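You operate a simulated robot arm through the tools that you are given. There is no shell and no other tool. Be economical: measure what you need, move in short steps, check, and stop when the job is done.

The job below is to be done with a simulated two-armed robot. You get a single attempt, and the scene is never put back.

Task
Take the cloth from the assembly bench top and lay it out flat on the top of the dispatch bench.

The check looks at the end state, three seconds after you hand in, the way a careful person would. Anything else that was tipped, shoved, dropped, spilled or broken makes it a failure. Flat cloth is picked up by pressing the open fingertips on it (5 to 10 N) and closing them slowly along it; thin cloth reads only 2 to 8 mm in the jaws.

Robot
Two 6-joint arms with two-finger parallel grippers on one trunk, on a base that drives. Base frame: it is fixed to the floor where the robot stands at the start and does not move with it; the origin is under the middle of the robot, x ahead of it, y to its left, z up; the surface under the hand at the start is at about z = 800. Units: mm, degrees, N and s.
The left shoulder is at the start at [280, 185, 955], the right one opposite. With the tool pointing down near the work surface each hand reaches from about 560 to 940 mm from the robot's upright axis, wherever it stands, measured 20 degrees to its own side. Places, roughly: top of the dispatch bench [-1200, 500, 900]. Payload 1.57 kg a hand.
Tool frame (each hand has its own): the origin (TCP) lies between the finger pads and is the grasp point; the fingertips stand 30 mm ahead of it; z points along the fingers, y is the line along which they close. The gripper opens to 80 mm. The fingers are 17 mm wide and 12 mm thick; the gripper's body (40 by 82 mm) begins 80 mm behind the TCP.
Orientation is that of the tool frame in the base frame, as a unit quaternion [x, y, z, w]. With the fingers straight down and closing along the base's y, the tool's x points along the base's -x, its y along +y and its z along -z.

Tools
- The arms move only by the tool apply_moves. It takes "left_targets", "right_targets" or both (then of equal length, played together; a hand with none holds still); each is a list of rows, each an object (a shift or turn left out is 0, a gripper value left out holds the last) with "hand": the finger opening in m, from 0 to 0.08; "offset": the shift along the tool's x, y, z in units of 30 mm (1.0 is 30 mm), a list of three; "delta_rot": the turn, a rotation vector about the tool's x, y, z in units of 4 degrees (1.0 is 4 degrees), a list of three. In form: [{"hand": hand, "offset": [dx, dy, dz], "delta_rot": [rx, ry, rz]}, ...]. A call has 1 to 10 rows; each row shifts and turns the commanded pose from where the row before left it, along the tool's axes as they then stand. A call with a number of a shift or a turn outside -1 to 1 is refused whole. Rows are played at 5 a second. More than 50 mm and 8.6 degrees between two rows, or a gripper value outside its range, and nothing of the call is played. Where a pose cannot be reached the arm comes as near as it can. A force on the tool above 40 N (or 10 N above the force at the start of the call, whichever is more), or a blocked arm, ends the call early, and 0.2 s more pass. Each finger travels about 153 mm/s and halts on what it meets, pressing with about 27 N; the grip force reading is that of the motor and also rises with nothing between the fingers. The clock runs only during rows and for 0.2 s after the last one: add rows that do not move to give the fingers time. The reply holds the time, the measured pose of the TCP, the force on the tool along the base axes, the opening and the grip force, in the units named above and with some noise, with the torque about the TCP (base axes, N m) and any sound that the robot's microphone picked up, and new pictures: "show" is both (left out), scene, wrist or none (wrist: the cameras of the hands that moved).
- Cameras (640 x 400 px; columns grow to the right, rows downward): "scene" is now at [212.6, -7.9, 1369.8]; the picture's right is [-0.16, -0.99, 0.00], its down [-0.92, 0.15, -0.36] and it looks along [0.36, -0.06, -0.93] (base axes); focal length 214 px, centre (320, 200). "left" rides on the left gripper at [72, 7, -122] in its tool frame; the picture's right is [-0.09, 1.00, 0.00], its down [-0.84, -0.08, -0.54] and it looks along [-0.54, -0.05, 0.84] (tool axes); focal length 238 px, centre (320, 200). "right" rides on the right gripper at [72, -7, -122] in its tool frame; the picture's right is [0.09, 1.00, 0.00], its down [-0.84, 0.08, -0.54] and it looks along [-0.54, 0.05, 0.84] (tool axes); focal length 238 px, centre (320, 200). There is no depth. A picture from a camera that has moved, and an enlarged one, comes with that camera's place and axes in the base frame and with its lens.
- slide_trunk(by): slides the trunk up (or, below 0, down) by that many mm; the arms and the scene camera ride with it, the base frame stays. It gives what a move gives, with no picture.
- drive_base(legs): drives the robot by 1 to 6 legs, each [ahead, turn to the left] in mm and degrees, along the robot's own axes; the way and the turn of a leg run together, so that a leg with both is an arc; at most 1500 mm and 180 degrees a leg. The arms and the cameras ride along, it lands a little off, and it stops where it bumps. It gives what a move gives, and a new picture of the scene camera.
- pan_tilt(pan, tilt): turns the head with the scene camera to pan (to the left, within 86 degrees either way) and tilt (down, from -29 to 69), counted from straight ahead of the robot. It gives what a move gives, and a new picture of the scene camera.
- close_up(camera, box): a new picture of the part [left, top, right, bottom] of that camera's present view, enlarged. No time passes.
- finish_job(): hands the job in; it is judged then, once.

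Go step by step. Nothing tells you exact positions but the pictures and the camera data: compare them with the known pose of the tool, close in by small moves and look again before you grip or let go. The budget is 120 turns and 260 pictures, counting those below and the enlarged ones. Unless the task says otherwise, let go and move clear before handing in, and close with one line.

The tools are called after "Emit:" as name(argument=value, ...) on one line, values as JSON. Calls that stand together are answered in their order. apply_moves: Moves the arms, as the interface text tells. Its arguments: {"type":"object","properties":{"left_targets":{"type":"array","items":{"type":"object","properties":{"hand":{"type":"number"},"offset":{"type":"array","items":{"type":"number"}},"delta_rot":{"type":"array","items":{"type":"number"}}}}},"right_targets":{"type":"array","items":{"type":"object","properties":{"hand":{"type":"number"},"offset":{"type":"array","items":{"type":"number"}},"delta_rot":{"type":"array","items":{"type":"number"}}}}},"show":{"type":"string","enum":["both","scene","wrist","none"]}},"required":[]} The other tools are called the same way: slide_trunk (by) slides the trunk up or down; drive_base (legs) drives the base; pan_tilt (pan, tilt) turns the head that bears the scene camera; close_up (camera, box) takes an enlarged picture of a part of a camera's view; finish_job () hands the job in.

At the start:

```text
t: 0.0
left_tool_pos: [540.6, 279.6, 1011.6]
left_tcp_rot: [0.0, 1.0, 0.0, 0.0]
left_wrist_force: [0.1, -0.5, 0.0]
left_ft_torque: [0.02, 0.01, 0.0]
left_opening: 79.9
left_finger_force: 0.0
right_tool_pos: [546.8, -283.7, 1040.8]
right_tcp_rot: [0.0, 1.0, 0.0, -0.001]
right_wrist_force: [0.8, 0.4, 0.2]
right_ft_torque: [0.0, 0.0, 0.01]
right_opening: 79.9
right_finger_force: 0.1
trunk travel left (down, up): [-650.0, 340.0]
robot x, y, heading: [-0.2, 0.7, -0.0]
head pan, tilt: [-9.1, 68.8]
```

scene: 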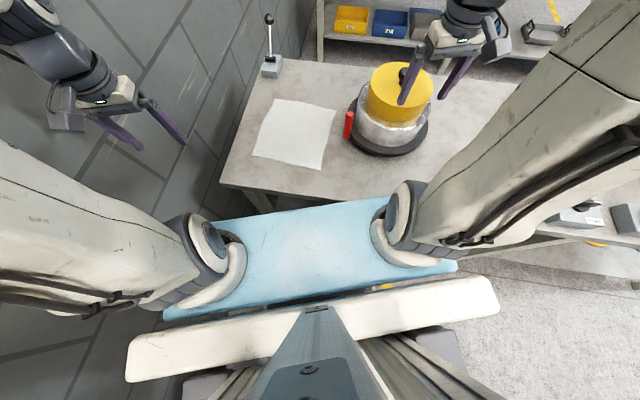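
right: 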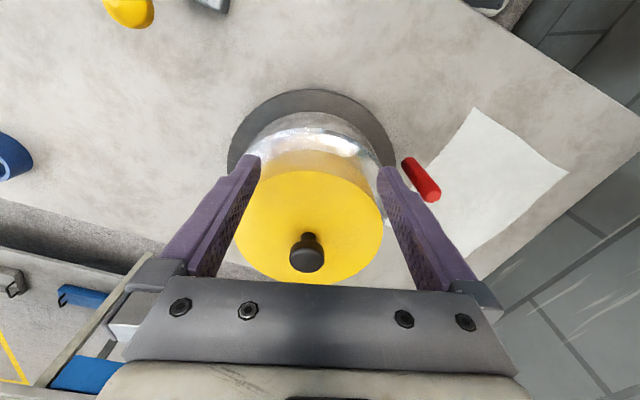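
left: 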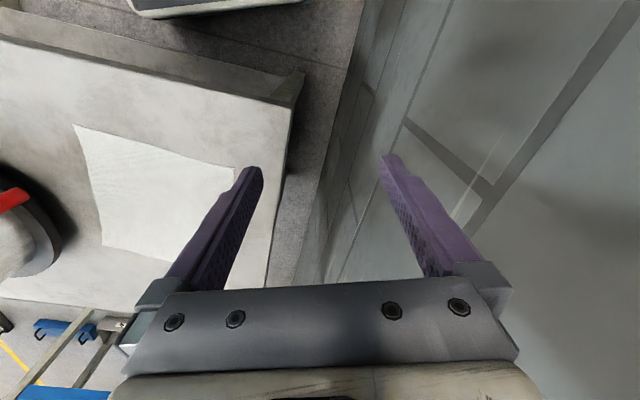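

The cloth is a white square of about 220 × 240 mm on the bench, with corners near (833,50), (759,-154), (532,-61) and (615,141), z about 800. The tall jar stands to its right with its knob top near z 995. I'll back off a little so the near corners come into comfortable reach.

Emit:
drive_base(legs=[[-110, 0]])

Emit:
close_up(camera="scene", box=[200, 40, 440, 190])

```text
t: 1.2
left_tool_pos: [427.7, 280.9, 1011.6]
left_tcp_rot: [0.0, 1.0, -0.001, 0.0]
left_wrist_force: [0.2, 0.2, 0.0]
left_ft_torque: [-0.02, -0.02, 0.02]
left_opening: 79.9
left_finger_force: 0.0
right_tool_pos: [433.1, -284.4, 1040.2]
right_tcp_rot: [0.0, 1.0, 0.0, -0.001]
right_wrist_force: [0.0, -0.4, -0.3]
right_ft_torque: [0.0, -0.02, 0.02]
right_opening: 80.0
right_finger_force: 0.0
trunk travel left (down, up): [-650.0, 340.0]
robot x, y, heading: [-111.4, -0.7, -0.1]
head pan, tilt: [-9.1, 68.8]
camera scene: at [99.3, -7.8, 1369.7], right [-0.16, -0.99, 0.0], down [-0.92, 0.15, -0.36], along [0.36, -0.06, -0.93], focal length 214 px, centre (320, 200)
```

scene: 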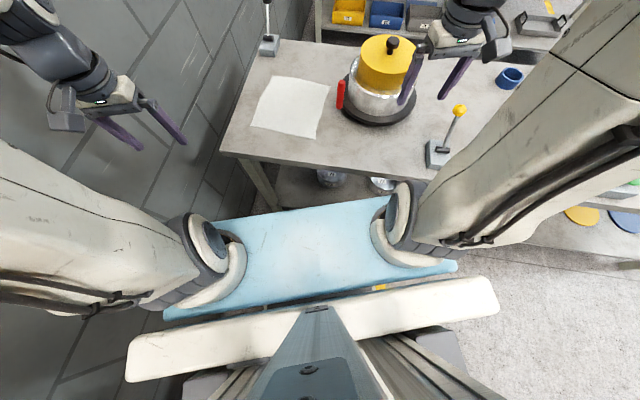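

```text
2.67 times, centred on (320, 115) of scene
camera zoom: at [99.3, -7.8, 1369.7], right [-0.16, -0.99, 0.0], down [-0.92, 0.15, -0.36], along [0.36, -0.06, -0.93], focal length 572 px, centre (320, 427)
```

zoom: 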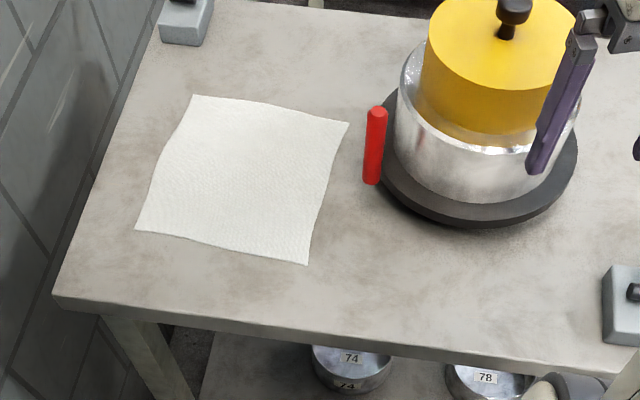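

The near edge runs from about (529,-63) to (613,138), so both hands should close across it, which means a yaw of about 68° counter-clockwise. I'll turn both hands first, up high and clear.

Emit:
apply_moves(left_targets=[{"hand": 0.04, "delta_rot": [0, 0, -1]}, {"delta_rot": [0, 0, -1]}, {"delta_rot": [0, 0, -1]}, {"delta_rot": [0, 0, -1]}, {"delta_rot": [0, 0, -1]}, {"delta_rot": [0, 0, -1]}, {"delta_rot": [0, 0, -1]}, {"delta_rot": [0, 0, -1]}, {"delta_rot": [0, 0, -1]}, {"delta_rot": [0, 0, -1]}], right_targets=[{"hand": 0.04, "delta_rot": [0, 0, -1]}, {"delta_rot": [0, 0, -1]}, {"delta_rot": [0, 0, -1]}, {"delta_rot": [0, 0, -1]}, {"delta_rot": [0, 0, -1]}, {"delta_rot": [0, 0, -1]}, {"delta_rot": [0, 0, -1]}, {"delta_rot": [0, 0, -1]}, {"delta_rot": [0, 0, -1]}, {"delta_rot": [0, 0, -1]}], show="none")

Emit:
apply_moves(left_targets=[{"delta_rot": [0, 0, -1]}, {"delta_rot": [0, 0, -1]}, {"delta_rot": [0, 0, -1]}, {"delta_rot": [0, 0, -1]}, {"delta_rot": [0, 0, -1]}, {"delta_rot": [0, 0, -1]}, {"delta_rot": [0, 0, -1]}, {}, {}], right_targets=[{"delta_rot": [0, 0, -1]}, {"delta_rot": [0, 0, -1]}, {"delta_rot": [0, 0, -1]}, {"delta_rot": [0, 0, -1]}, {"delta_rot": [0, 0, -1]}, {"delta_rot": [0, 0, -1]}, {"delta_rot": [0, 0, -1]}, {}, {}], show="scene")

```text
t: 3.4
left_tool_pos: [427.7, 279.8, 1010.3]
left_tcp_rot: [-0.342, 0.94, 0.0, 0.0]
left_wrist_force: [0.3, 0.2, 0.9]
left_ft_torque: [-0.05, -0.02, -0.01]
left_opening: 40.0
left_finger_force: 0.1
right_tool_pos: [433.8, -283.3, 1039.2]
right_tcp_rot: [-0.343, 0.939, 0.0, 0.001]
right_wrist_force: [-0.7, -0.1, 0.2]
right_ft_torque: [0.0, 0.01, -0.02]
right_opening: 40.0
right_finger_force: 0.1
trunk travel left (down, up): [-650.0, 340.0]
robot x, y, heading: [-112.6, 2.1, 0.2]
head pan, tilt: [-9.1, 68.8]
```

```text
t: 5.4
left_tool_pos: [427.6, 280.5, 1012.4]
left_tcp_rot: [-0.559, 0.829, 0.0, 0.0]
left_wrist_force: [0.8, 0.2, -0.4]
left_ft_torque: [0.01, -0.01, 0.01]
left_opening: 40.1
left_finger_force: 0.0
right_tool_pos: [432.6, -283.2, 1040.3]
right_tcp_rot: [-0.56, 0.829, -0.001, 0.0]
right_wrist_force: [0.7, 0.2, 0.8]
right_ft_torque: [-0.01, 0.03, 0.02]
right_opening: 40.0
right_finger_force: 0.0
trunk travel left (down, up): [-650.0, 340.0]
robot x, y, heading: [-109.8, 1.0, -0.2]
head pan, tilt: [-9.1, 68.8]
camera scene: at [98.9, -7.8, 1369.8], right [-0.16, -0.99, 0.0], down [-0.92, 0.15, -0.36], along [0.36, -0.06, -0.93], focal length 214 px, centre (320, 200)
```

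scene: 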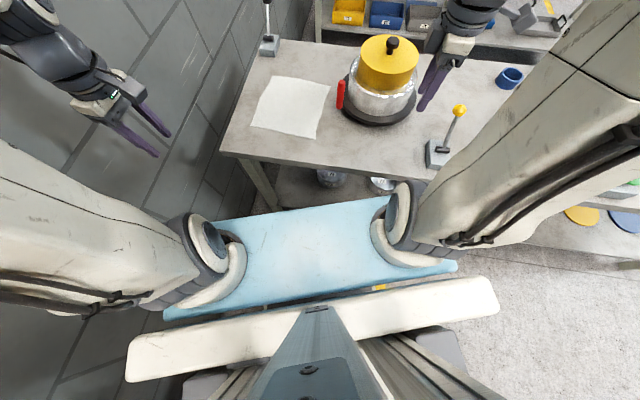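

The yaw is right. Now I'll bring both hands above their grip points near the two near corners, with the tips about 70 mm over the bench.

Emit:
apply_moves(left_targets=[{"offset": [0.3047, -0.853, 0.3733]}, {"offset": [0.3047, -0.853, 0.3733]}, {"offset": [0.3047, -0.853, 0.3733]}, {"offset": [0.3047, -0.853, 0.3733]}, {"offset": [0.3047, -0.853, 0.3733]}, {"offset": [0.3047, -0.853, 0.3733]}, {"offset": [0.3047, -0.853, 0.3733]}, {"offset": [0.3047, -0.853, 0.3733]}, {"offset": [0.3047, -0.853, 0.3733]}, {"offset": [0.3047, -0.853, 0.3733]}], right_targets=[{"offset": [-0.892, -0.129, 0.467]}, {"offset": [-0.892, -0.129, 0.467]}, {"offset": [-0.892, -0.129, 0.467]}, {"offset": [-0.892, -0.129, 0.467]}, {"offset": [-0.892, -0.129, 0.467]}, {"offset": [-0.892, -0.129, 0.467]}, {"offset": [-0.892, -0.129, 0.467]}, {"offset": [-0.892, -0.129, 0.467]}, {"offset": [-0.892, -0.129, 0.467]}, {"offset": [-0.892, -0.129, 0.467]}])

```text
t: 7.6
left_tool_pos: [629.2, 98.1, 900.3]
left_tcp_rot: [-0.559, 0.829, 0.0, 0.0]
left_wrist_force: [-1.0, 0.2, -0.4]
left_ft_torque: [-0.01, -0.02, 0.02]
left_opening: 40.1
left_finger_force: 0.1
right_tool_pos: [570.4, -47.3, 898.9]
right_tcp_rot: [-0.56, 0.829, 0.001, 0.0]
right_wrist_force: [0.2, -0.4, 1.4]
right_ft_torque: [0.0, 0.0, 0.01]
right_opening: 40.0
right_finger_force: 0.0
trunk travel left (down, up): [-650.0, 340.0]
robot x, y, heading: [-114.4, 2.0, 0.1]
head pan, tilt: [-9.1, 68.8]
camera scene: at [98.5, -7.8, 1369.8], right [-0.16, -0.99, 0.0], down [-0.92, 0.15, -0.36], along [0.36, -0.06, -0.93], focal length 214 px, centre (320, 200)
camera right: at [549.7, -118.2, 1020.5], right [-0.96, 0.29, 0.0], down [0.24, 0.81, 0.54], along [0.16, 0.52, -0.84], focal length 238 px, centre (320, 200)
camera left: at [596.5, 33.3, 1022.6], right [-0.89, 0.46, 0.0], down [0.38, 0.75, 0.54], along [0.25, 0.48, -0.84], focal length 238 px, centre (320, 200)
```

scene: 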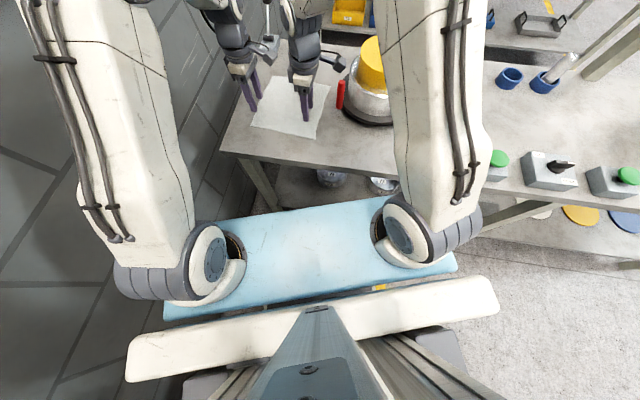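
right: 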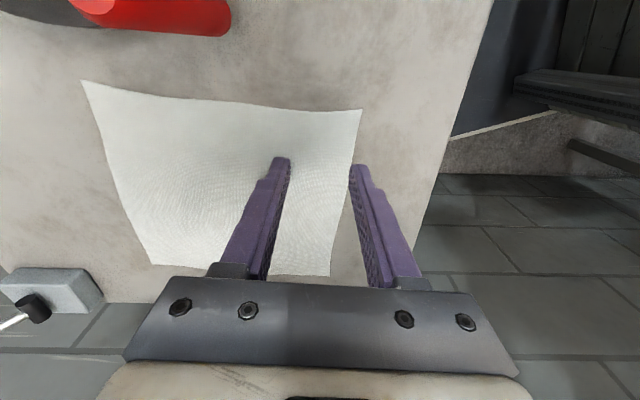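
left: 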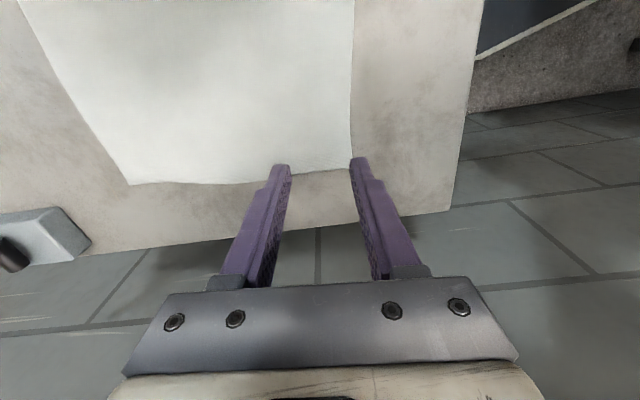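

Both wrist views confirm the corners at about (529,-63) and (614,141). The hands stand about 30 mm inside the edge, as planned, so I'll go down to just above the cloth.

Emit:
apply_moves(left_targets=[{"offset": [0, 0, 0.8]}, {"offset": [0, 0, 0.8]}, {"offset": [0, 0, 0.6]}, {}], right_targets=[{"offset": [0, 0, 0.8]}, {"offset": [0, 0, 0.8]}, {"offset": [0, 0, 0.55]}, {}], show="wrist")

```text
t: 8.6
left_tool_pos: [629.1, 99.1, 834.0]
left_tcp_rot: [-0.56, 0.829, 0.0, 0.0]
left_wrist_force: [0.1, 1.0, 0.1]
left_ft_torque: [-0.02, 0.02, 0.01]
left_opening: 40.1
left_finger_force: 0.0
right_tool_pos: [570.2, -48.8, 833.4]
right_tcp_rot: [-0.559, 0.829, 0.0, 0.0]
right_wrist_force: [0.4, -0.7, -0.7]
right_ft_torque: [-0.03, 0.02, 0.0]
right_opening: 39.8
right_finger_force: 0.0
trunk travel left (down, up): [-650.0, 340.0]
robot x, y, heading: [-112.6, -0.3, 0.0]
head pan, tilt: [-9.1, 68.8]
camera right: at [549.9, -118.3, 956.7], right [-0.96, 0.29, 0.0], down [0.24, 0.81, 0.54], along [0.16, 0.52, -0.84], focal length 238 px, centre (320, 200)
camera left: at [596.3, 34.9, 956.2], right [-0.89, 0.46, 0.0], down [0.38, 0.75, 0.54], along [0.25, 0.48, -0.84], focal length 238 px, centre (320, 200)
```

right: 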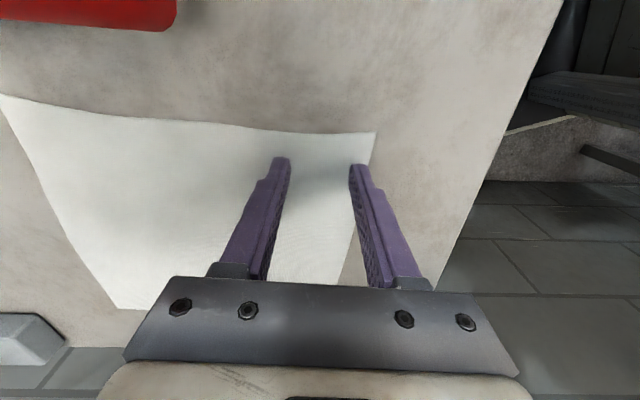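
left: 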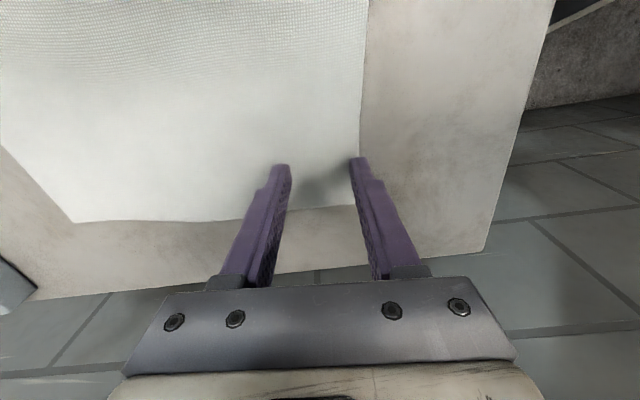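

The outer finger tips are only just inside the edge. I'll shift both hands a few mm inward, then feel for contact in small steps.

Emit:
apply_moves(left_targets=[{"offset": [0, -0.3, 0]}, {"offset": [0, 0, 0.07]}, {"offset": [0, 0, 0.05]}, {}], right_targets=[{"offset": [0, -0.25, 0]}, {"offset": [0, 0, 0.07]}, {"offset": [0, 0, 0.05]}, {}], show="wrist")

```text
t: 9.6
left_tool_pos: [638.0, 96.3, 831.5]
left_tcp_rot: [-0.559, 0.829, 0.0, 0.0]
left_wrist_force: [-1.1, -0.5, 7.3]
left_ft_torque: [0.06, 0.21, -0.01]
left_opening: 40.1
left_finger_force: 0.1
right_tool_pos: [576.6, -52.9, 832.2]
right_tcp_rot: [-0.559, 0.829, 0.0, 0.001]
right_wrist_force: [0.7, -0.3, -0.4]
right_ft_torque: [-0.01, 0.02, 0.0]
right_opening: 39.9
right_finger_force: 0.1
trunk travel left (down, up): [-650.0, 340.0]
robot x, y, heading: [-116.0, -0.5, -0.1]
head pan, tilt: [-9.1, 68.8]
camera right: at [556.4, -122.1, 954.0], right [-0.96, 0.29, 0.0], down [0.24, 0.81, 0.54], along [0.16, 0.52, -0.84], focal length 238 px, centre (320, 200)
camera left: at [605.0, 31.9, 953.7], right [-0.89, 0.46, 0.0], down [0.38, 0.75, 0.54], along [0.25, 0.48, -0.84], focal length 238 px, centre (320, 200)
```

right: 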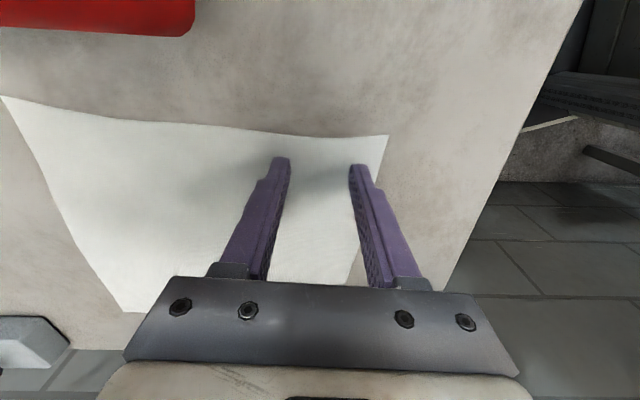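
left: 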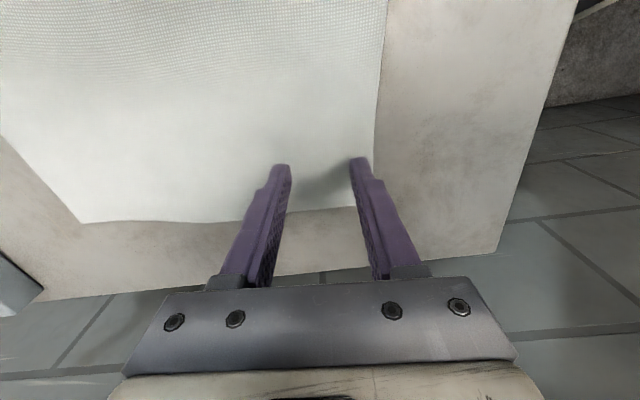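

The left hand is pressing at about 7 N and the right is still just off the cloth. I'll lower the right a little more.

Emit:
apply_moves(right_targets=[{"offset": [0, 0, 0.04]}, {}], show="none")

```text
t: 10.2
left_tool_pos: [637.5, 96.1, 831.2]
left_tcp_rot: [-0.559, 0.829, -0.001, 0.001]
left_wrist_force: [-0.2, 0.0, 7.9]
left_ft_torque: [0.06, 0.18, 0.0]
left_opening: 40.2
left_finger_force: 0.0
right_tool_pos: [575.9, -51.7, 831.8]
right_tcp_rot: [-0.559, 0.829, 0.0, 0.0]
right_wrist_force: [-0.4, -1.0, 3.9]
right_ft_torque: [-0.01, 0.07, -0.02]
right_opening: 40.3
right_finger_force: 0.0
trunk travel left (down, up): [-650.0, 340.0]
robot x, y, heading: [-115.3, -0.6, -0.1]
head pan, tilt: [-9.1, 68.8]
```

Both hands are in contact. I'll add a touch more on the right and close both slowly along the cloth.

Emit:
apply_moves(left_targets=[{}, {"hand": 0.036}, {"hand": 0.032}, {"hand": 0.028}, {"hand": 0.024}, {"hand": 0.02}, {"hand": 0.016}, {"hand": 0.012}, {"hand": 0.008}, {"hand": 0.004}], right_targets=[{"offset": [0, 0, 0.02]}, {"hand": 0.036}, {"hand": 0.032}, {"hand": 0.028}, {"hand": 0.024}, {"hand": 0.02}, {"hand": 0.016}, {"hand": 0.012}, {"hand": 0.008}, {"hand": 0.004}], show="wrist")

```text
t: 12.4
left_tool_pos: [638.1, 97.0, 830.2]
left_tcp_rot: [-0.559, 0.829, 0.0, -0.001]
left_wrist_force: [0.2, -0.4, 3.4]
left_ft_torque: [0.0, 0.04, 0.03]
left_opening: 3.8
left_finger_force: 0.0
right_tool_pos: [576.8, -52.9, 831.4]
right_tcp_rot: [-0.559, 0.829, 0.0, 0.001]
right_wrist_force: [0.8, -0.5, 26.1]
right_ft_torque: [-0.06, 0.1, 0.04]
right_opening: 4.7
right_finger_force: 0.5
trunk travel left (down, up): [-650.0, 340.0]
robot x, y, heading: [-113.6, 5.4, -0.2]
head pan, tilt: [-9.1, 68.8]
camera right: at [556.2, -122.0, 952.6], right [-0.96, 0.29, 0.0], down [0.24, 0.8, 0.54], along [0.16, 0.52, -0.84], focal length 238 px, centre (320, 200)
camera left: at [604.3, 32.0, 953.7], right [-0.89, 0.46, 0.0], down [0.38, 0.75, 0.54], along [0.25, 0.48, -0.84], focal length 238 px, centre (320, 200)
```

right: 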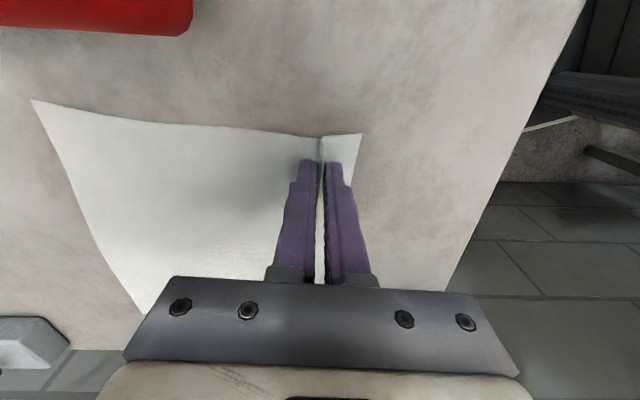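
left: 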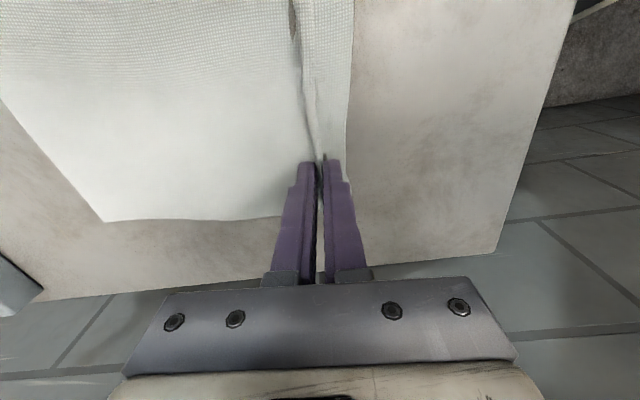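

A fold stands up in both grippers. I'll close fully and lift slightly to test the hold.

Emit:
apply_moves(left_targets=[{"hand": 0.0}, {}, {"offset": [0, 0, -0.5]}, {"offset": [0, 0, -0.7]}, {"offset": [0, 0, -0.7]}, {}], right_targets=[{"hand": 0.0}, {}, {"offset": [0, 0, -0.5]}, {"offset": [0, 0, -0.7]}, {"offset": [0, 0, -0.7]}, {}], show="wrist")

```text
t: 13.8
left_tool_pos: [637.8, 97.3, 886.8]
left_tcp_rot: [-0.559, 0.829, 0.0, 0.0]
left_wrist_force: [-1.6, 0.0, -1.5]
left_ft_torque: [-0.01, -0.03, -0.03]
left_opening: 2.0
left_finger_force: 24.0
right_tool_pos: [577.9, -52.3, 888.0]
right_tcp_rot: [-0.56, 0.829, 0.0, -0.001]
right_wrist_force: [0.3, 0.3, 0.1]
right_ft_torque: [0.04, -0.01, -0.01]
right_opening: 2.0
right_finger_force: 24.4
trunk travel left (down, up): [-650.0, 340.0]
robot x, y, heading: [-112.7, -0.5, -0.5]
head pan, tilt: [-9.1, 68.8]
camera right: at [557.2, -122.2, 1009.2], right [-0.96, 0.29, 0.0], down [0.24, 0.81, 0.54], along [0.16, 0.52, -0.84], focal length 238 px, centre (320, 200)
camera left: at [605.3, 32.5, 1009.9], right [-0.89, 0.46, 0.0], down [0.39, 0.75, 0.54], along [0.25, 0.48, -0.84], focal length 238 px, centre (320, 200)
```

right: 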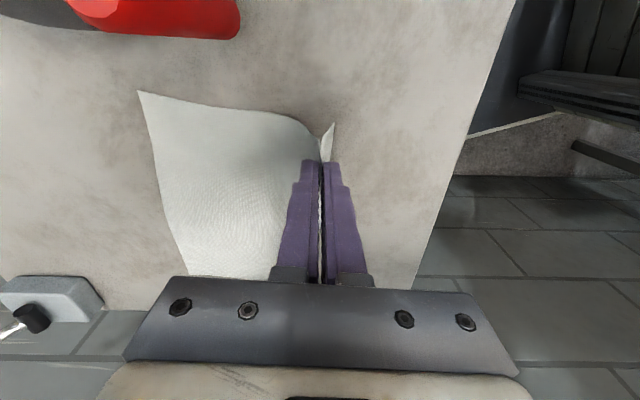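
left: 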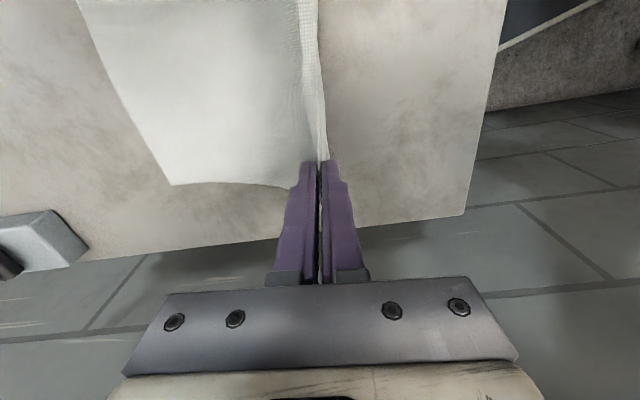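

Both hands hold the cloth. I'll raise everything with the trunk so the cloth hangs clear, then look.

Emit:
slide_trunk(by=300)

Emit:
pan_tilt(pan=0, tilt=50)

```text
t: 16.8
left_tool_pos: [638.7, 97.3, 1186.1]
left_tcp_rot: [-0.559, 0.829, 0.0, 0.0]
left_wrist_force: [-0.2, -0.3, -0.5]
left_ft_torque: [-0.01, 0.01, -0.01]
left_opening: 1.8
left_finger_force: 24.1
right_tool_pos: [577.1, -53.0, 1187.6]
right_tcp_rot: [-0.559, 0.829, 0.0, 0.0]
right_wrist_force: [0.5, 0.3, 0.5]
right_ft_torque: [0.0, 0.01, -0.05]
right_opening: 2.0
right_finger_force: 23.9
trunk travel left (down, up): [-950.0, 40.0]
robot x, y, heading: [-114.9, -2.2, 0.0]
head pan, tilt: [-9.1, 68.8]
```

```text
t: 17.6
left_tool_pos: [639.6, 97.7, 1186.9]
left_tcp_rot: [-0.559, 0.829, 0.0, 0.0]
left_wrist_force: [-1.3, -0.9, -0.2]
left_ft_torque: [-0.04, 0.01, 0.0]
left_opening: 2.0
left_finger_force: 24.1
right_tool_pos: [577.3, -52.2, 1187.5]
right_tcp_rot: [-0.559, 0.829, 0.0, 0.0]
right_wrist_force: [0.4, 0.9, -0.5]
right_ft_torque: [-0.02, 0.01, 0.02]
right_opening: 2.0
right_finger_force: 23.8
trunk travel left (down, up): [-950.0, 40.0]
robot x, y, heading: [-116.4, 0.5, 0.1]
head pan, tilt: [0.0, 50.0]
camera scene: at [120.7, 1.1, 1691.6], right [0.0, -1.0, 0.0], down [-0.77, 0.0, -0.64], along [0.64, 0.0, -0.77], focal length 214 px, centre (320, 200)
```

scene: 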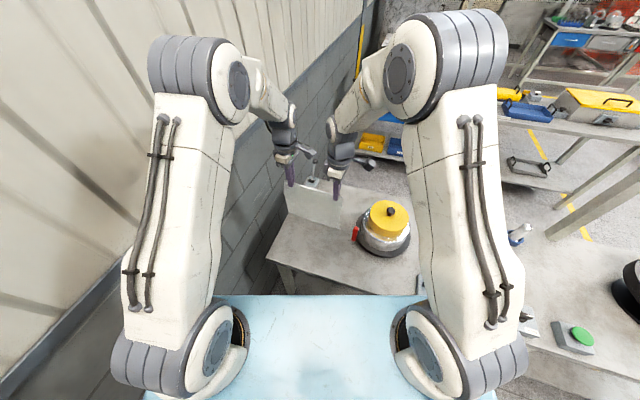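

The cloth hangs freely between the hands. Before driving I'll look to both sides.

Emit:
pan_tilt(pan=86, tilt=25)

Emit:
pan_tilt(pan=-86, tilt=30)

```text
t: 19.2
left_tool_pos: [638.7, 97.3, 1187.1]
left_tcp_rot: [-0.559, 0.829, 0.0, 0.0]
left_wrist_force: [0.2, -0.5, 0.0]
left_ft_torque: [-0.02, 0.0, 0.0]
left_opening: 2.2
left_finger_force: 23.2
right_tool_pos: [577.2, -51.4, 1188.5]
right_tcp_rot: [-0.56, 0.829, 0.0, -0.001]
right_wrist_force: [0.2, 0.4, -1.0]
right_ft_torque: [0.01, -0.02, 0.01]
right_opening: 2.0
right_finger_force: 23.3
trunk travel left (down, up): [-950.0, 40.0]
robot x, y, heading: [-111.7, -0.1, -0.1]
head pan, tilt: [85.9, 25.0]
camera scene: at [50.2, 93.0, 1729.2], right [1.0, -0.07, 0.0], down [-0.03, -0.42, -0.91], along [0.06, 0.9, -0.42], focal length 214 px, centre (320, 200)
```

scene: 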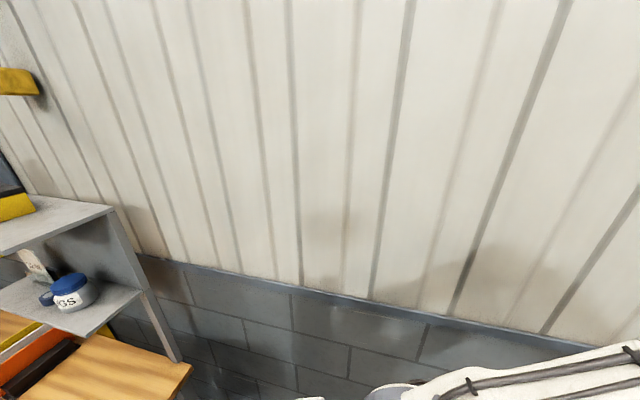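

```text
t: 21.8
left_tool_pos: [637.7, 97.3, 1187.5]
left_tcp_rot: [-0.559, 0.829, -0.001, 0.0]
left_wrist_force: [-0.1, -0.8, -0.8]
left_ft_torque: [0.0, 0.0, -0.04]
left_opening: 2.0
left_finger_force: 23.8
right_tool_pos: [576.7, -52.9, 1186.9]
right_tcp_rot: [-0.559, 0.829, -0.001, 0.0]
right_wrist_force: [0.4, -0.4, -0.9]
right_ft_torque: [0.0, -0.01, 0.0]
right_opening: 1.8
right_finger_force: 23.6
trunk travel left (down, up): [-950.0, 40.0]
robot x, y, heading: [-115.4, 0.6, -0.1]
head pan, tilt: [-85.9, 30.0]
camera scene: at [50.2, -89.1, 1721.2], right [-1.0, -0.07, 0.0], down [-0.04, 0.5, -0.87], along [0.06, -0.86, -0.5], focal length 214 px, centre (320, 200)
```

scene: 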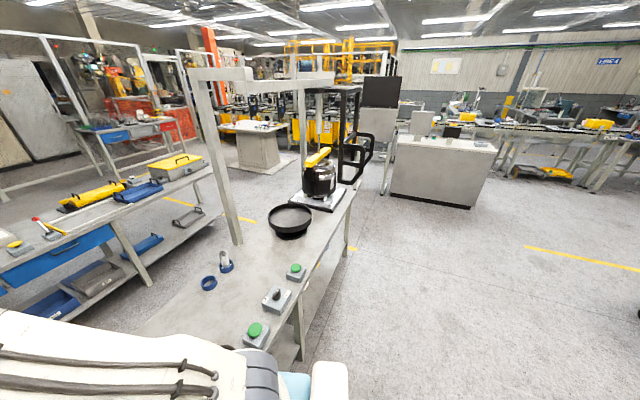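

The cloth hangs fine. The wooden-topped bench with a shelf behind, to the left and rear, is probably the dispatch bench, so I'll look down at it to find its front edge.

Emit:
pan_tilt(pan=86, tilt=62)

```text
t: 24.4
left_tool_pos: [638.6, 97.4, 1186.1]
left_tcp_rot: [-0.56, 0.829, -0.001, 0.0]
left_wrist_force: [0.6, -0.5, 0.7]
left_ft_torque: [0.01, -0.01, -0.01]
left_opening: 2.1
left_finger_force: 23.2
right_tool_pos: [577.6, -53.0, 1186.5]
right_tcp_rot: [-0.559, 0.829, 0.0, 0.0]
right_wrist_force: [0.5, 0.2, 0.2]
right_ft_torque: [0.01, 0.04, 0.01]
right_opening: 1.9
right_finger_force: 23.7
trunk travel left (down, up): [-950.0, 40.0]
robot x, y, heading: [-111.4, -3.3, -0.2]
head pan, tilt: [85.9, 62.0]
camera scene: at [48.3, 65.2, 1676.9], right [1.0, -0.07, 0.0], down [-0.06, -0.88, -0.47], along [0.03, 0.47, -0.88], focal length 214 px, centre (320, 200)
```

scene: 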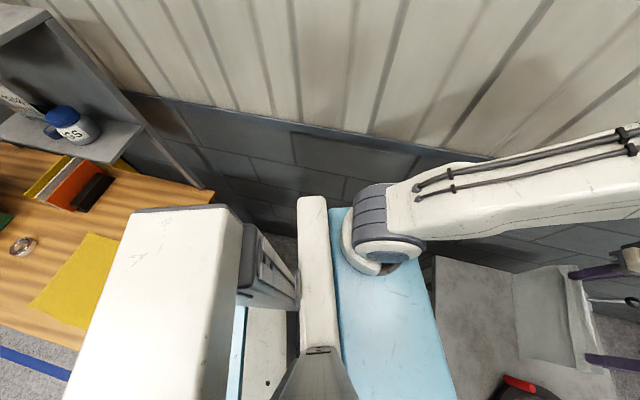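

The dispatch bench is the wooden one. It's turned about 17°, its front edge runs through roughly (-955,98) and (-692,15), and its front right corner is near (-540,-33). I'll pull the hands in and up so the cloth clears the jar, then turn right and drive into the open floor.

Emit:
apply_moves(left_targets=[{"offset": [0.25, 0.618, -1.0]}, {"offset": [0.25, 0.618, -1.0]}, {"offset": [0.25, 0.618, -1.0]}, {"offset": [0.25, 0.618, -1.0]}, {}], right_targets=[{"offset": [0.25, 0.618, -1.0]}, {"offset": [0.25, 0.618, -1.0]}, {"offset": [0.25, 0.618, -1.0]}, {"offset": [0.25, 0.618, -1.0]}, {}], show="none")

Emit:
pan_tilt(pan=-20, tilt=50)

```text
t: 25.6
left_tool_pos: [557.4, 96.5, 1308.8]
left_tcp_rot: [-0.559, 0.829, 0.001, 0.0]
left_wrist_force: [-1.6, -2.2, 0.3]
left_ft_torque: [0.01, 0.01, 0.02]
left_opening: 1.9
left_finger_force: 23.6
right_tool_pos: [497.7, -53.4, 1308.2]
right_tcp_rot: [-0.559, 0.829, 0.0, 0.0]
right_wrist_force: [0.1, 1.6, -0.1]
right_ft_torque: [0.05, -0.05, -0.03]
right_opening: 2.0
right_finger_force: 23.6
trunk travel left (down, up): [-950.0, 40.0]
robot x, y, heading: [-113.4, 0.8, -0.2]
head pan, tilt: [85.9, 62.0]
```

```text
t: 27.5
left_tool_pos: [559.0, 97.9, 1308.7]
left_tcp_rot: [-0.56, 0.829, 0.001, -0.001]
left_wrist_force: [-1.4, -2.1, -0.1]
left_ft_torque: [-0.05, 0.01, 0.0]
left_opening: 2.1
left_finger_force: 24.3
right_tool_pos: [496.9, -53.4, 1307.8]
right_tcp_rot: [-0.559, 0.829, -0.001, 0.0]
right_wrist_force: [1.1, 1.8, 0.1]
right_ft_torque: [0.02, -0.04, 0.01]
right_opening: 1.9
right_finger_force: 23.2
trunk travel left (down, up): [-950.0, 40.0]
robot x, y, heading: [-112.0, 0.8, -0.1]
head pan, tilt: [-20.0, 50.0]
camera scene: at [116.1, -25.2, 1691.7], right [-0.34, -0.94, 0.0], down [-0.72, 0.26, -0.64], along [0.6, -0.22, -0.77], focal length 214 px, centre (320, 200)
```

scene: 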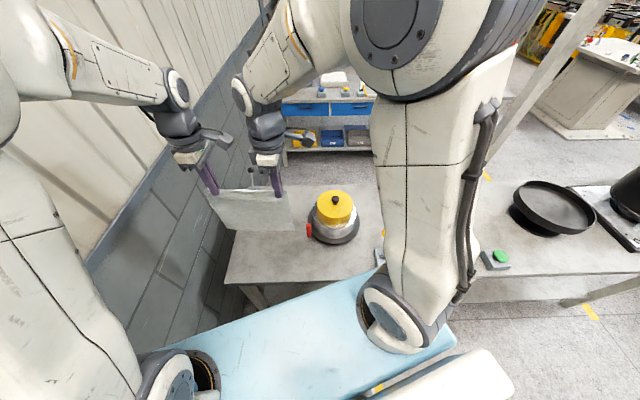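

The cloth now hangs above the jar's height. I'll turn right in place, in two parts.

Emit:
drive_base(legs=[[0, -55]])

Emit:
drive_base(legs=[[0, -55]])

```text
t: 30.3
left_tool_pos: [363.0, -484.3, 1308.3]
left_tcp_rot: [-0.124, 0.992, 0.0, 0.0]
left_wrist_force: [-2.4, -0.8, -1.8]
left_ft_torque: [-0.02, 0.06, 0.03]
left_opening: 1.9
left_finger_force: 23.8
right_tool_pos: [207.1, -523.5, 1308.4]
right_tcp_rot: [-0.125, 0.992, 0.001, 0.0]
right_wrist_force: [1.9, 0.4, 0.6]
right_ft_torque: [0.02, -0.04, 0.02]
right_opening: 1.8
right_finger_force: 23.3
trunk travel left (down, up): [-950.0, 40.0]
robot x, y, heading: [-111.3, -1.6, -53.8]
head pan, tilt: [-20.0, 50.0]
camera scene: at [0.0, -202.0, 1691.7], right [-0.96, -0.28, 0.0], down [-0.22, 0.74, -0.64], along [0.18, -0.62, -0.77], focal length 214 px, centre (320, 200)
```

scene: 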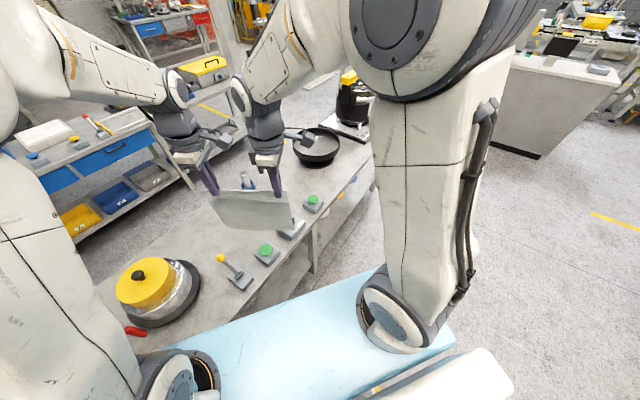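

```text
t: 33.1
left_tool_pos: [-236.8, -668.8, 1307.8]
left_tcp_rot: [0.347, 0.938, 0.0, 0.0]
left_wrist_force: [-1.1, 1.9, -0.9]
left_ft_torque: [0.02, 0.04, 0.0]
left_opening: 2.0
left_finger_force: 23.2
right_tool_pos: [-359.6, -561.5, 1306.8]
right_tcp_rot: [0.346, 0.938, 0.0, -0.001]
right_wrist_force: [1.3, -2.1, -0.6]
right_ft_torque: [-0.03, -0.03, -0.02]
right_opening: 2.0
right_finger_force: 23.7
trunk travel left (down, up): [-950.0, 40.0]
robot x, y, heading: [-109.1, 1.9, -108.6]
head pan, tilt: [-20.0, 50.0]
camera scene: at [-216.3, -210.7, 1691.7], right [-0.78, 0.63, 0.0], down [0.48, 0.6, -0.64], along [-0.4, -0.5, -0.77], focal length 214 px, centre (320, 200)
```

scene: 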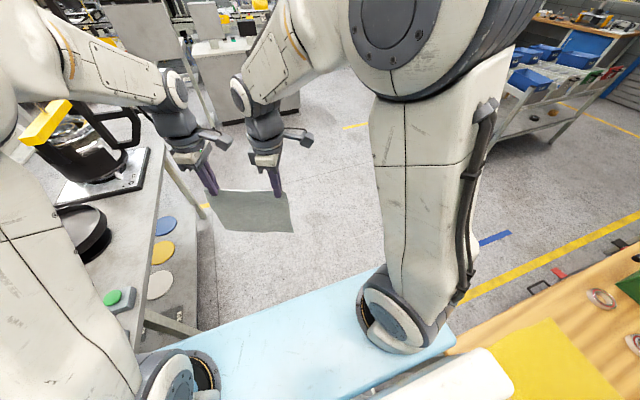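

The floor ahead is open. I'll drive out, then toward the front of the dispatch bench.

Emit:
drive_base(legs=[[550, 0], [0, -51]])

```text
t: 38.5
left_tool_pos: [-883.1, -849.2, 1307.7]
left_tcp_rot: [0.713, 0.701, 0.0, 0.001]
left_wrist_force: [0.2, 1.8, 0.0]
left_ft_torque: [0.07, 0.04, 0.0]
left_opening: 2.1
left_finger_force: 24.0
right_tool_pos: [-878.2, -689.3, 1307.4]
right_tcp_rot: [0.713, 0.702, 0.0, 0.0]
right_wrist_force: [0.4, -2.4, 1.6]
right_ft_torque: [-0.06, 0.02, 0.03]
right_opening: 2.1
right_finger_force: 23.9
trunk travel left (down, up): [-950.0, 40.0]
robot x, y, heading: [-289.9, -520.4, -159.1]
head pan, tilt: [-20.0, 50.0]
camera scene: at [-519.2, -575.4, 1691.7], right [-0.01, 1.0, 0.0], down [0.77, 0.01, -0.64], along [-0.64, -0.01, -0.77], focal length 214 px, centre (320, 200)
```

scene: 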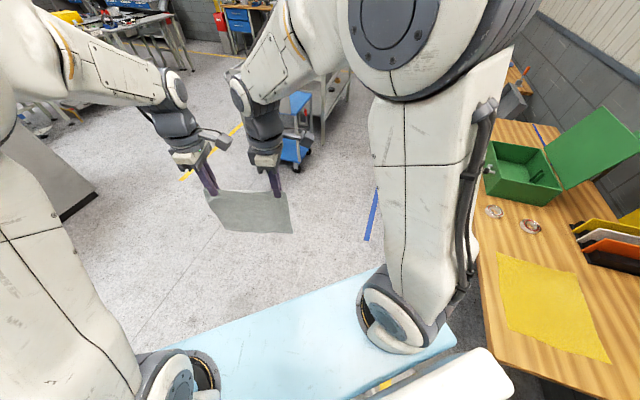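

I can see the dispatch bench now: green box, two small dishes, a yellow sheet and some folders. I'll look straight at it to find a free spot.

Emit:
pan_tilt(pan=-75, tilt=42)

```text
t: 39.8
left_tool_pos: [-882.9, -851.7, 1308.3]
left_tcp_rot: [0.713, 0.701, 0.0, 0.0]
left_wrist_force: [-0.3, 2.3, 0.0]
left_ft_torque: [0.07, 0.0, 0.04]
left_opening: 1.5
left_finger_force: 24.0
right_tool_pos: [-879.3, -688.0, 1307.3]
right_tcp_rot: [0.713, 0.701, 0.0, 0.0]
right_wrist_force: [-0.5, -1.6, -0.4]
right_ft_torque: [-0.03, 0.02, 0.0]
right_opening: 2.1
right_finger_force: 23.6
trunk travel left (down, up): [-950.0, 40.0]
robot x, y, heading: [-287.9, -518.2, -159.3]
head pan, tilt: [-75.0, 42.0]
camera scene: at [-491.2, -506.6, 1702.9], right [0.81, 0.59, 0.0], down [0.39, -0.54, -0.74], along [-0.44, 0.6, -0.67], focal length 214 px, centre (320, 200)
```

scene: 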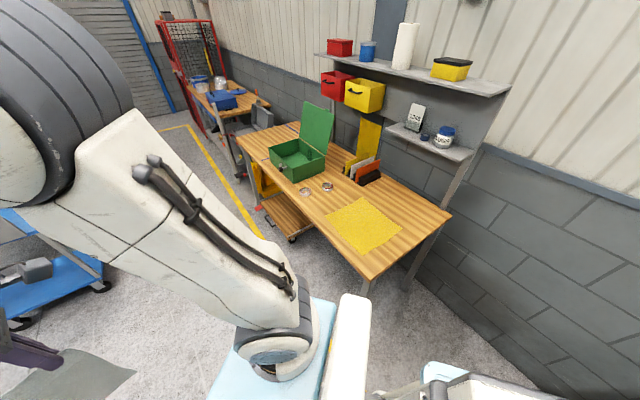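

The free space is the left end of the bench, beyond the green box. I'll stand near (-1990,-95) facing about 71°, reaching it through open floor.

Emit:
drive_base(legs=[[0, -23], [1000, 0]])

Emit:
pan_tilt(pan=-40, tilt=35)

```text
t: 46.1
left_tool_pos: [-1959.7, -538.4, 1308.9]
left_tcp_rot: [0.841, 0.541, 0.0, -0.001]
left_wrist_force: [0.4, 1.9, -0.9]
left_ft_torque: [0.02, 0.0, 0.01]
left_opening: 1.8
left_finger_force: 23.6
right_tool_pos: [-1892.2, -391.8, 1306.6]
right_tcp_rot: [0.841, 0.541, 0.0, 0.0]
right_wrist_force: [-0.8, -2.4, 0.0]
right_ft_torque: [-0.05, 0.0, 0.04]
right_opening: 2.0
right_finger_force: 23.0
trunk travel left (down, up): [-950.0, 40.0]
robot x, y, heading: [-1281.5, -474.4, 177.2]
head pan, tilt: [-75.0, 42.0]
camera scene: at [-1463.6, -381.7, 1702.9], right [0.98, 0.21, 0.0], down [0.14, -0.65, -0.74], along [-0.16, 0.73, -0.67], focal length 214 px, centre (320, 200)
```

scene: 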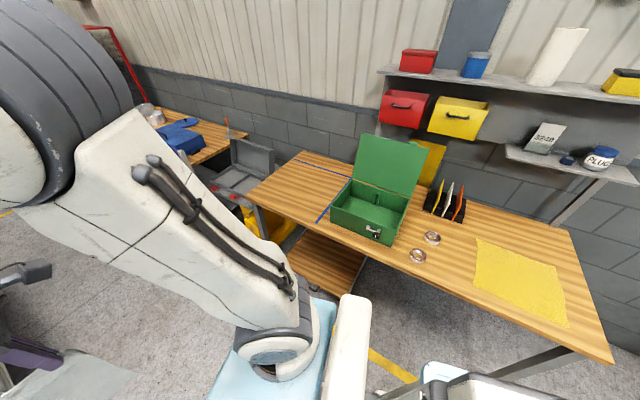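

```text
t: 47.2
left_tool_pos: [-1959.3, -538.0, 1309.5]
left_tcp_rot: [0.841, 0.541, 0.001, 0.0]
left_wrist_force: [0.8, 0.7, -0.2]
left_ft_torque: [0.09, -0.01, 0.0]
left_opening: 2.0
left_finger_force: 23.4
right_tool_pos: [-1891.1, -392.3, 1308.3]
right_tcp_rot: [0.841, 0.541, 0.0, 0.0]
right_wrist_force: [-0.2, -1.2, 0.3]
right_ft_torque: [-0.04, 0.0, -0.01]
right_opening: 1.9
right_finger_force: 23.9
trunk travel left (down, up): [-950.0, 40.0]
robot x, y, heading: [-1283.7, -470.7, 177.3]
head pan, tilt: [-40.0, 35.0]
camera scene: at [-1510.5, -403.5, 1713.4], right [0.68, 0.73, 0.0], down [0.42, -0.39, -0.82], along [-0.6, 0.56, -0.57], focal length 214 px, centre (320, 200)
```

scene: 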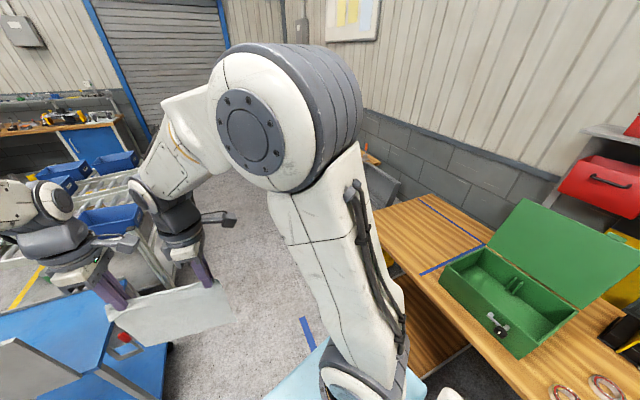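

A blue-taped, empty zone marks the left end of the bench, with its centre near (-1780,595). I'll drive to about (-2008,-97) and then face it at a heading of about 72°.

Emit:
drive_base(legs=[[0, -24.5], [816, 0]])

```text
t: 52.8
left_tool_pos: [-2655.2, 139.5, 1307.8]
left_tcp_rot: [0.939, 0.344, 0.001, 0.0]
left_wrist_force: [0.9, 2.0, 0.2]
left_ft_torque: [0.05, 0.01, 0.04]
left_opening: 1.7
left_finger_force: 23.4
right_tool_pos: [-2529.1, 242.8, 1307.9]
right_tcp_rot: [0.939, 0.344, 0.0, 0.001]
right_wrist_force: [-2.1, -1.8, -0.4]
right_ft_torque: [-0.06, 0.06, 0.02]
right_opening: 1.9
right_finger_force: 23.8
trunk travel left (down, up): [-950.0, 40.0]
robot x, y, heading: [-2013.7, -87.4, 152.0]
head pan, tilt: [-40.0, 35.0]
camera scene: at [-2191.0, 69.0, 1713.4], right [0.93, 0.37, 0.0], down [0.21, -0.53, -0.82], along [-0.31, 0.76, -0.57], focal length 214 px, centre (320, 200)
```

scene: 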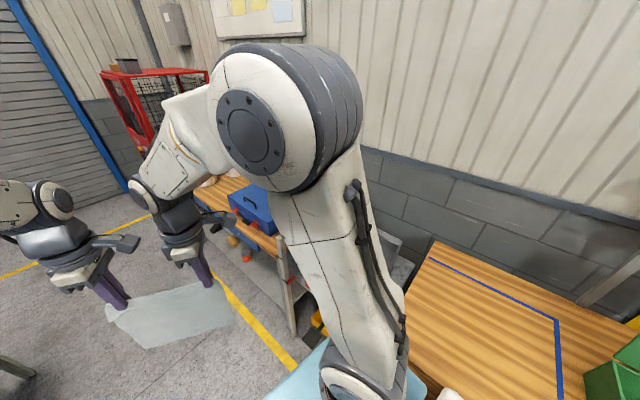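

The zone and the neighbouring bench are clear of the sweep. I'll turn to face the bench.

Emit:
drive_base(legs=[[0, -80]])

Emit:
pan_tilt(pan=0, tilt=55)

```text
t: 56.6
left_tool_pos: [-1904.8, 581.1, 1307.6]
left_tcp_rot: [0.942, -0.337, 0.0, 0.0]
left_wrist_force: [1.4, -1.5, -0.6]
left_ft_torque: [-0.05, -0.03, 0.02]
left_opening: 1.8
left_finger_force: 23.2
right_tool_pos: [-1780.9, 477.6, 1308.0]
right_tcp_rot: [0.942, -0.337, 0.001, 0.0]
right_wrist_force: [-1.3, 1.3, 0.4]
right_ft_torque: [0.06, 0.06, 0.03]
right_opening: 1.8
right_finger_force: 23.6
trunk travel left (down, up): [-950.0, 40.0]
robot x, y, heading: [-2014.0, -88.3, 72.2]
head pan, tilt: [-40.0, 35.0]
camera scene: at [-1893.3, 111.6, 1713.4], right [0.53, -0.85, 0.0], down [-0.49, -0.31, -0.82], along [0.69, 0.44, -0.57], focal length 214 px, centre (320, 200)
```

scene: 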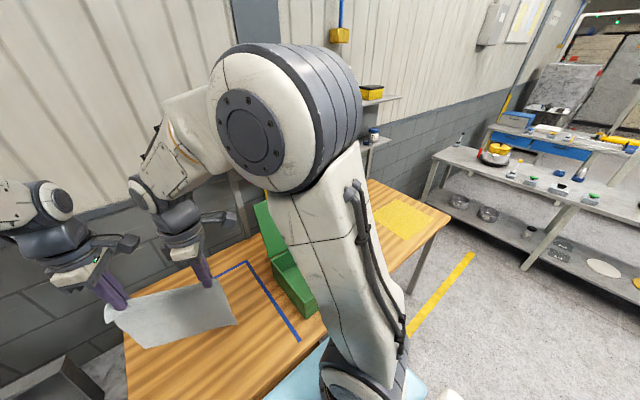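

```text
t: 57.7
left_tool_pos: [-1904.2, 581.9, 1308.6]
left_tcp_rot: [0.941, -0.338, 0.001, 0.0]
left_wrist_force: [2.2, -1.7, -0.2]
left_ft_torque: [-0.02, -0.04, 0.0]
left_opening: 2.1
left_finger_force: 23.0
right_tool_pos: [-1779.4, 479.1, 1307.4]
right_tcp_rot: [0.942, -0.337, 0.0, 0.001]
right_wrist_force: [-2.0, 2.4, 0.6]
right_ft_torque: [0.04, 0.04, 0.03]
right_opening: 1.8
right_finger_force: 23.6
trunk travel left (down, up): [-950.0, 40.0]
robot x, y, heading: [-2014.3, -87.1, 72.1]
head pan, tilt: [0.0, 55.0]
camera scene: at [-1945.8, 133.3, 1685.2], right [0.95, -0.31, 0.0], down [-0.25, -0.78, -0.57], along [0.18, 0.55, -0.82], focal length 214 px, centre (320, 200)
```

scene: 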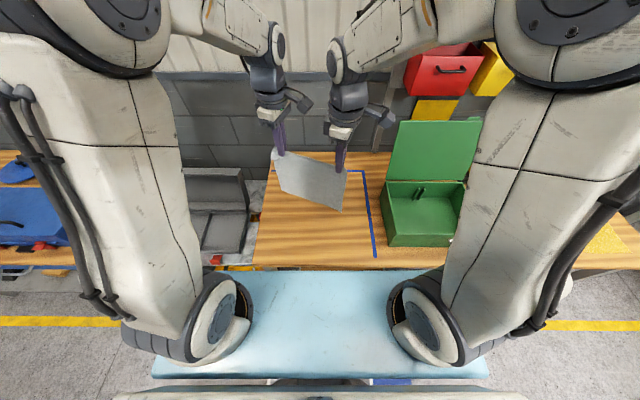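

From here the taped zone spans 485 to 955 mm ahead and -212 to +250 mm sideways. I'll square the held edge to the robot, then reach forward.

Emit:
apply_moves(left_targets=[{"delta_rot": [0, 0, -0.93]}, {"delta_rot": [0, 0, -0.93]}, {"delta_rot": [0, 0, -0.93]}, {"delta_rot": [0, 0, -0.93]}, {"delta_rot": [0, 0, -0.93]}, {"delta_rot": [0, 0, -0.93]}, {}, {}, {}], right_targets=[{"delta_rot": [0, 0, -0.93]}, {"delta_rot": [0, 0, -0.93]}, {"delta_rot": [0, 0, -0.93]}, {"delta_rot": [0, 0, -0.93]}, {"delta_rot": [0, 0, -0.93]}, {"delta_rot": [0, 0, -0.93]}, {"offset": [0.2, -0.9, 0]}, {"offset": [0.2, -1.0, 0]}, {}], show="scene")

```text
t: 59.7
left_tool_pos: [-1904.9, 582.8, 1307.7]
left_tcp_rot: [0.989, -0.148, 0.001, 0.0]
left_wrist_force: [1.6, -1.2, 0.1]
left_ft_torque: [-0.01, -0.05, -0.03]
left_opening: 1.8
left_finger_force: 23.6
right_tool_pos: [-1751.7, 528.9, 1307.3]
right_tcp_rot: [0.989, -0.149, 0.0, 0.0]
right_wrist_force: [-1.2, 1.3, -0.5]
right_ft_torque: [0.03, 0.06, -0.03]
right_opening: 1.8
right_finger_force: 23.6
trunk travel left (down, up): [-950.0, 40.0]
robot x, y, heading: [-2013.1, -91.3, 72.5]
head pan, tilt: [0.0, 55.0]
camera scene: at [-1945.8, 133.5, 1685.2], right [0.95, -0.3, 0.0], down [-0.25, -0.78, -0.57], along [0.17, 0.55, -0.82], focal length 214 px, centre (320, 200)
```

scene: 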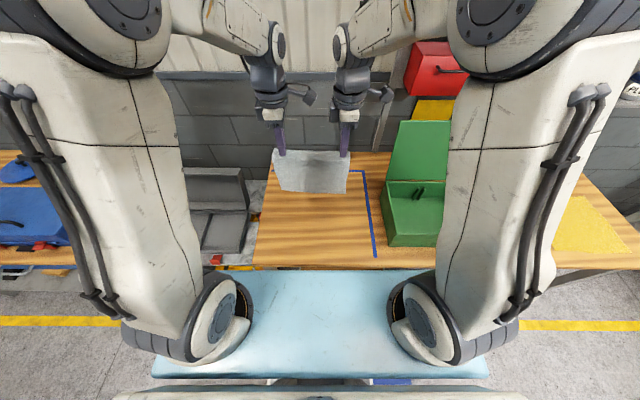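

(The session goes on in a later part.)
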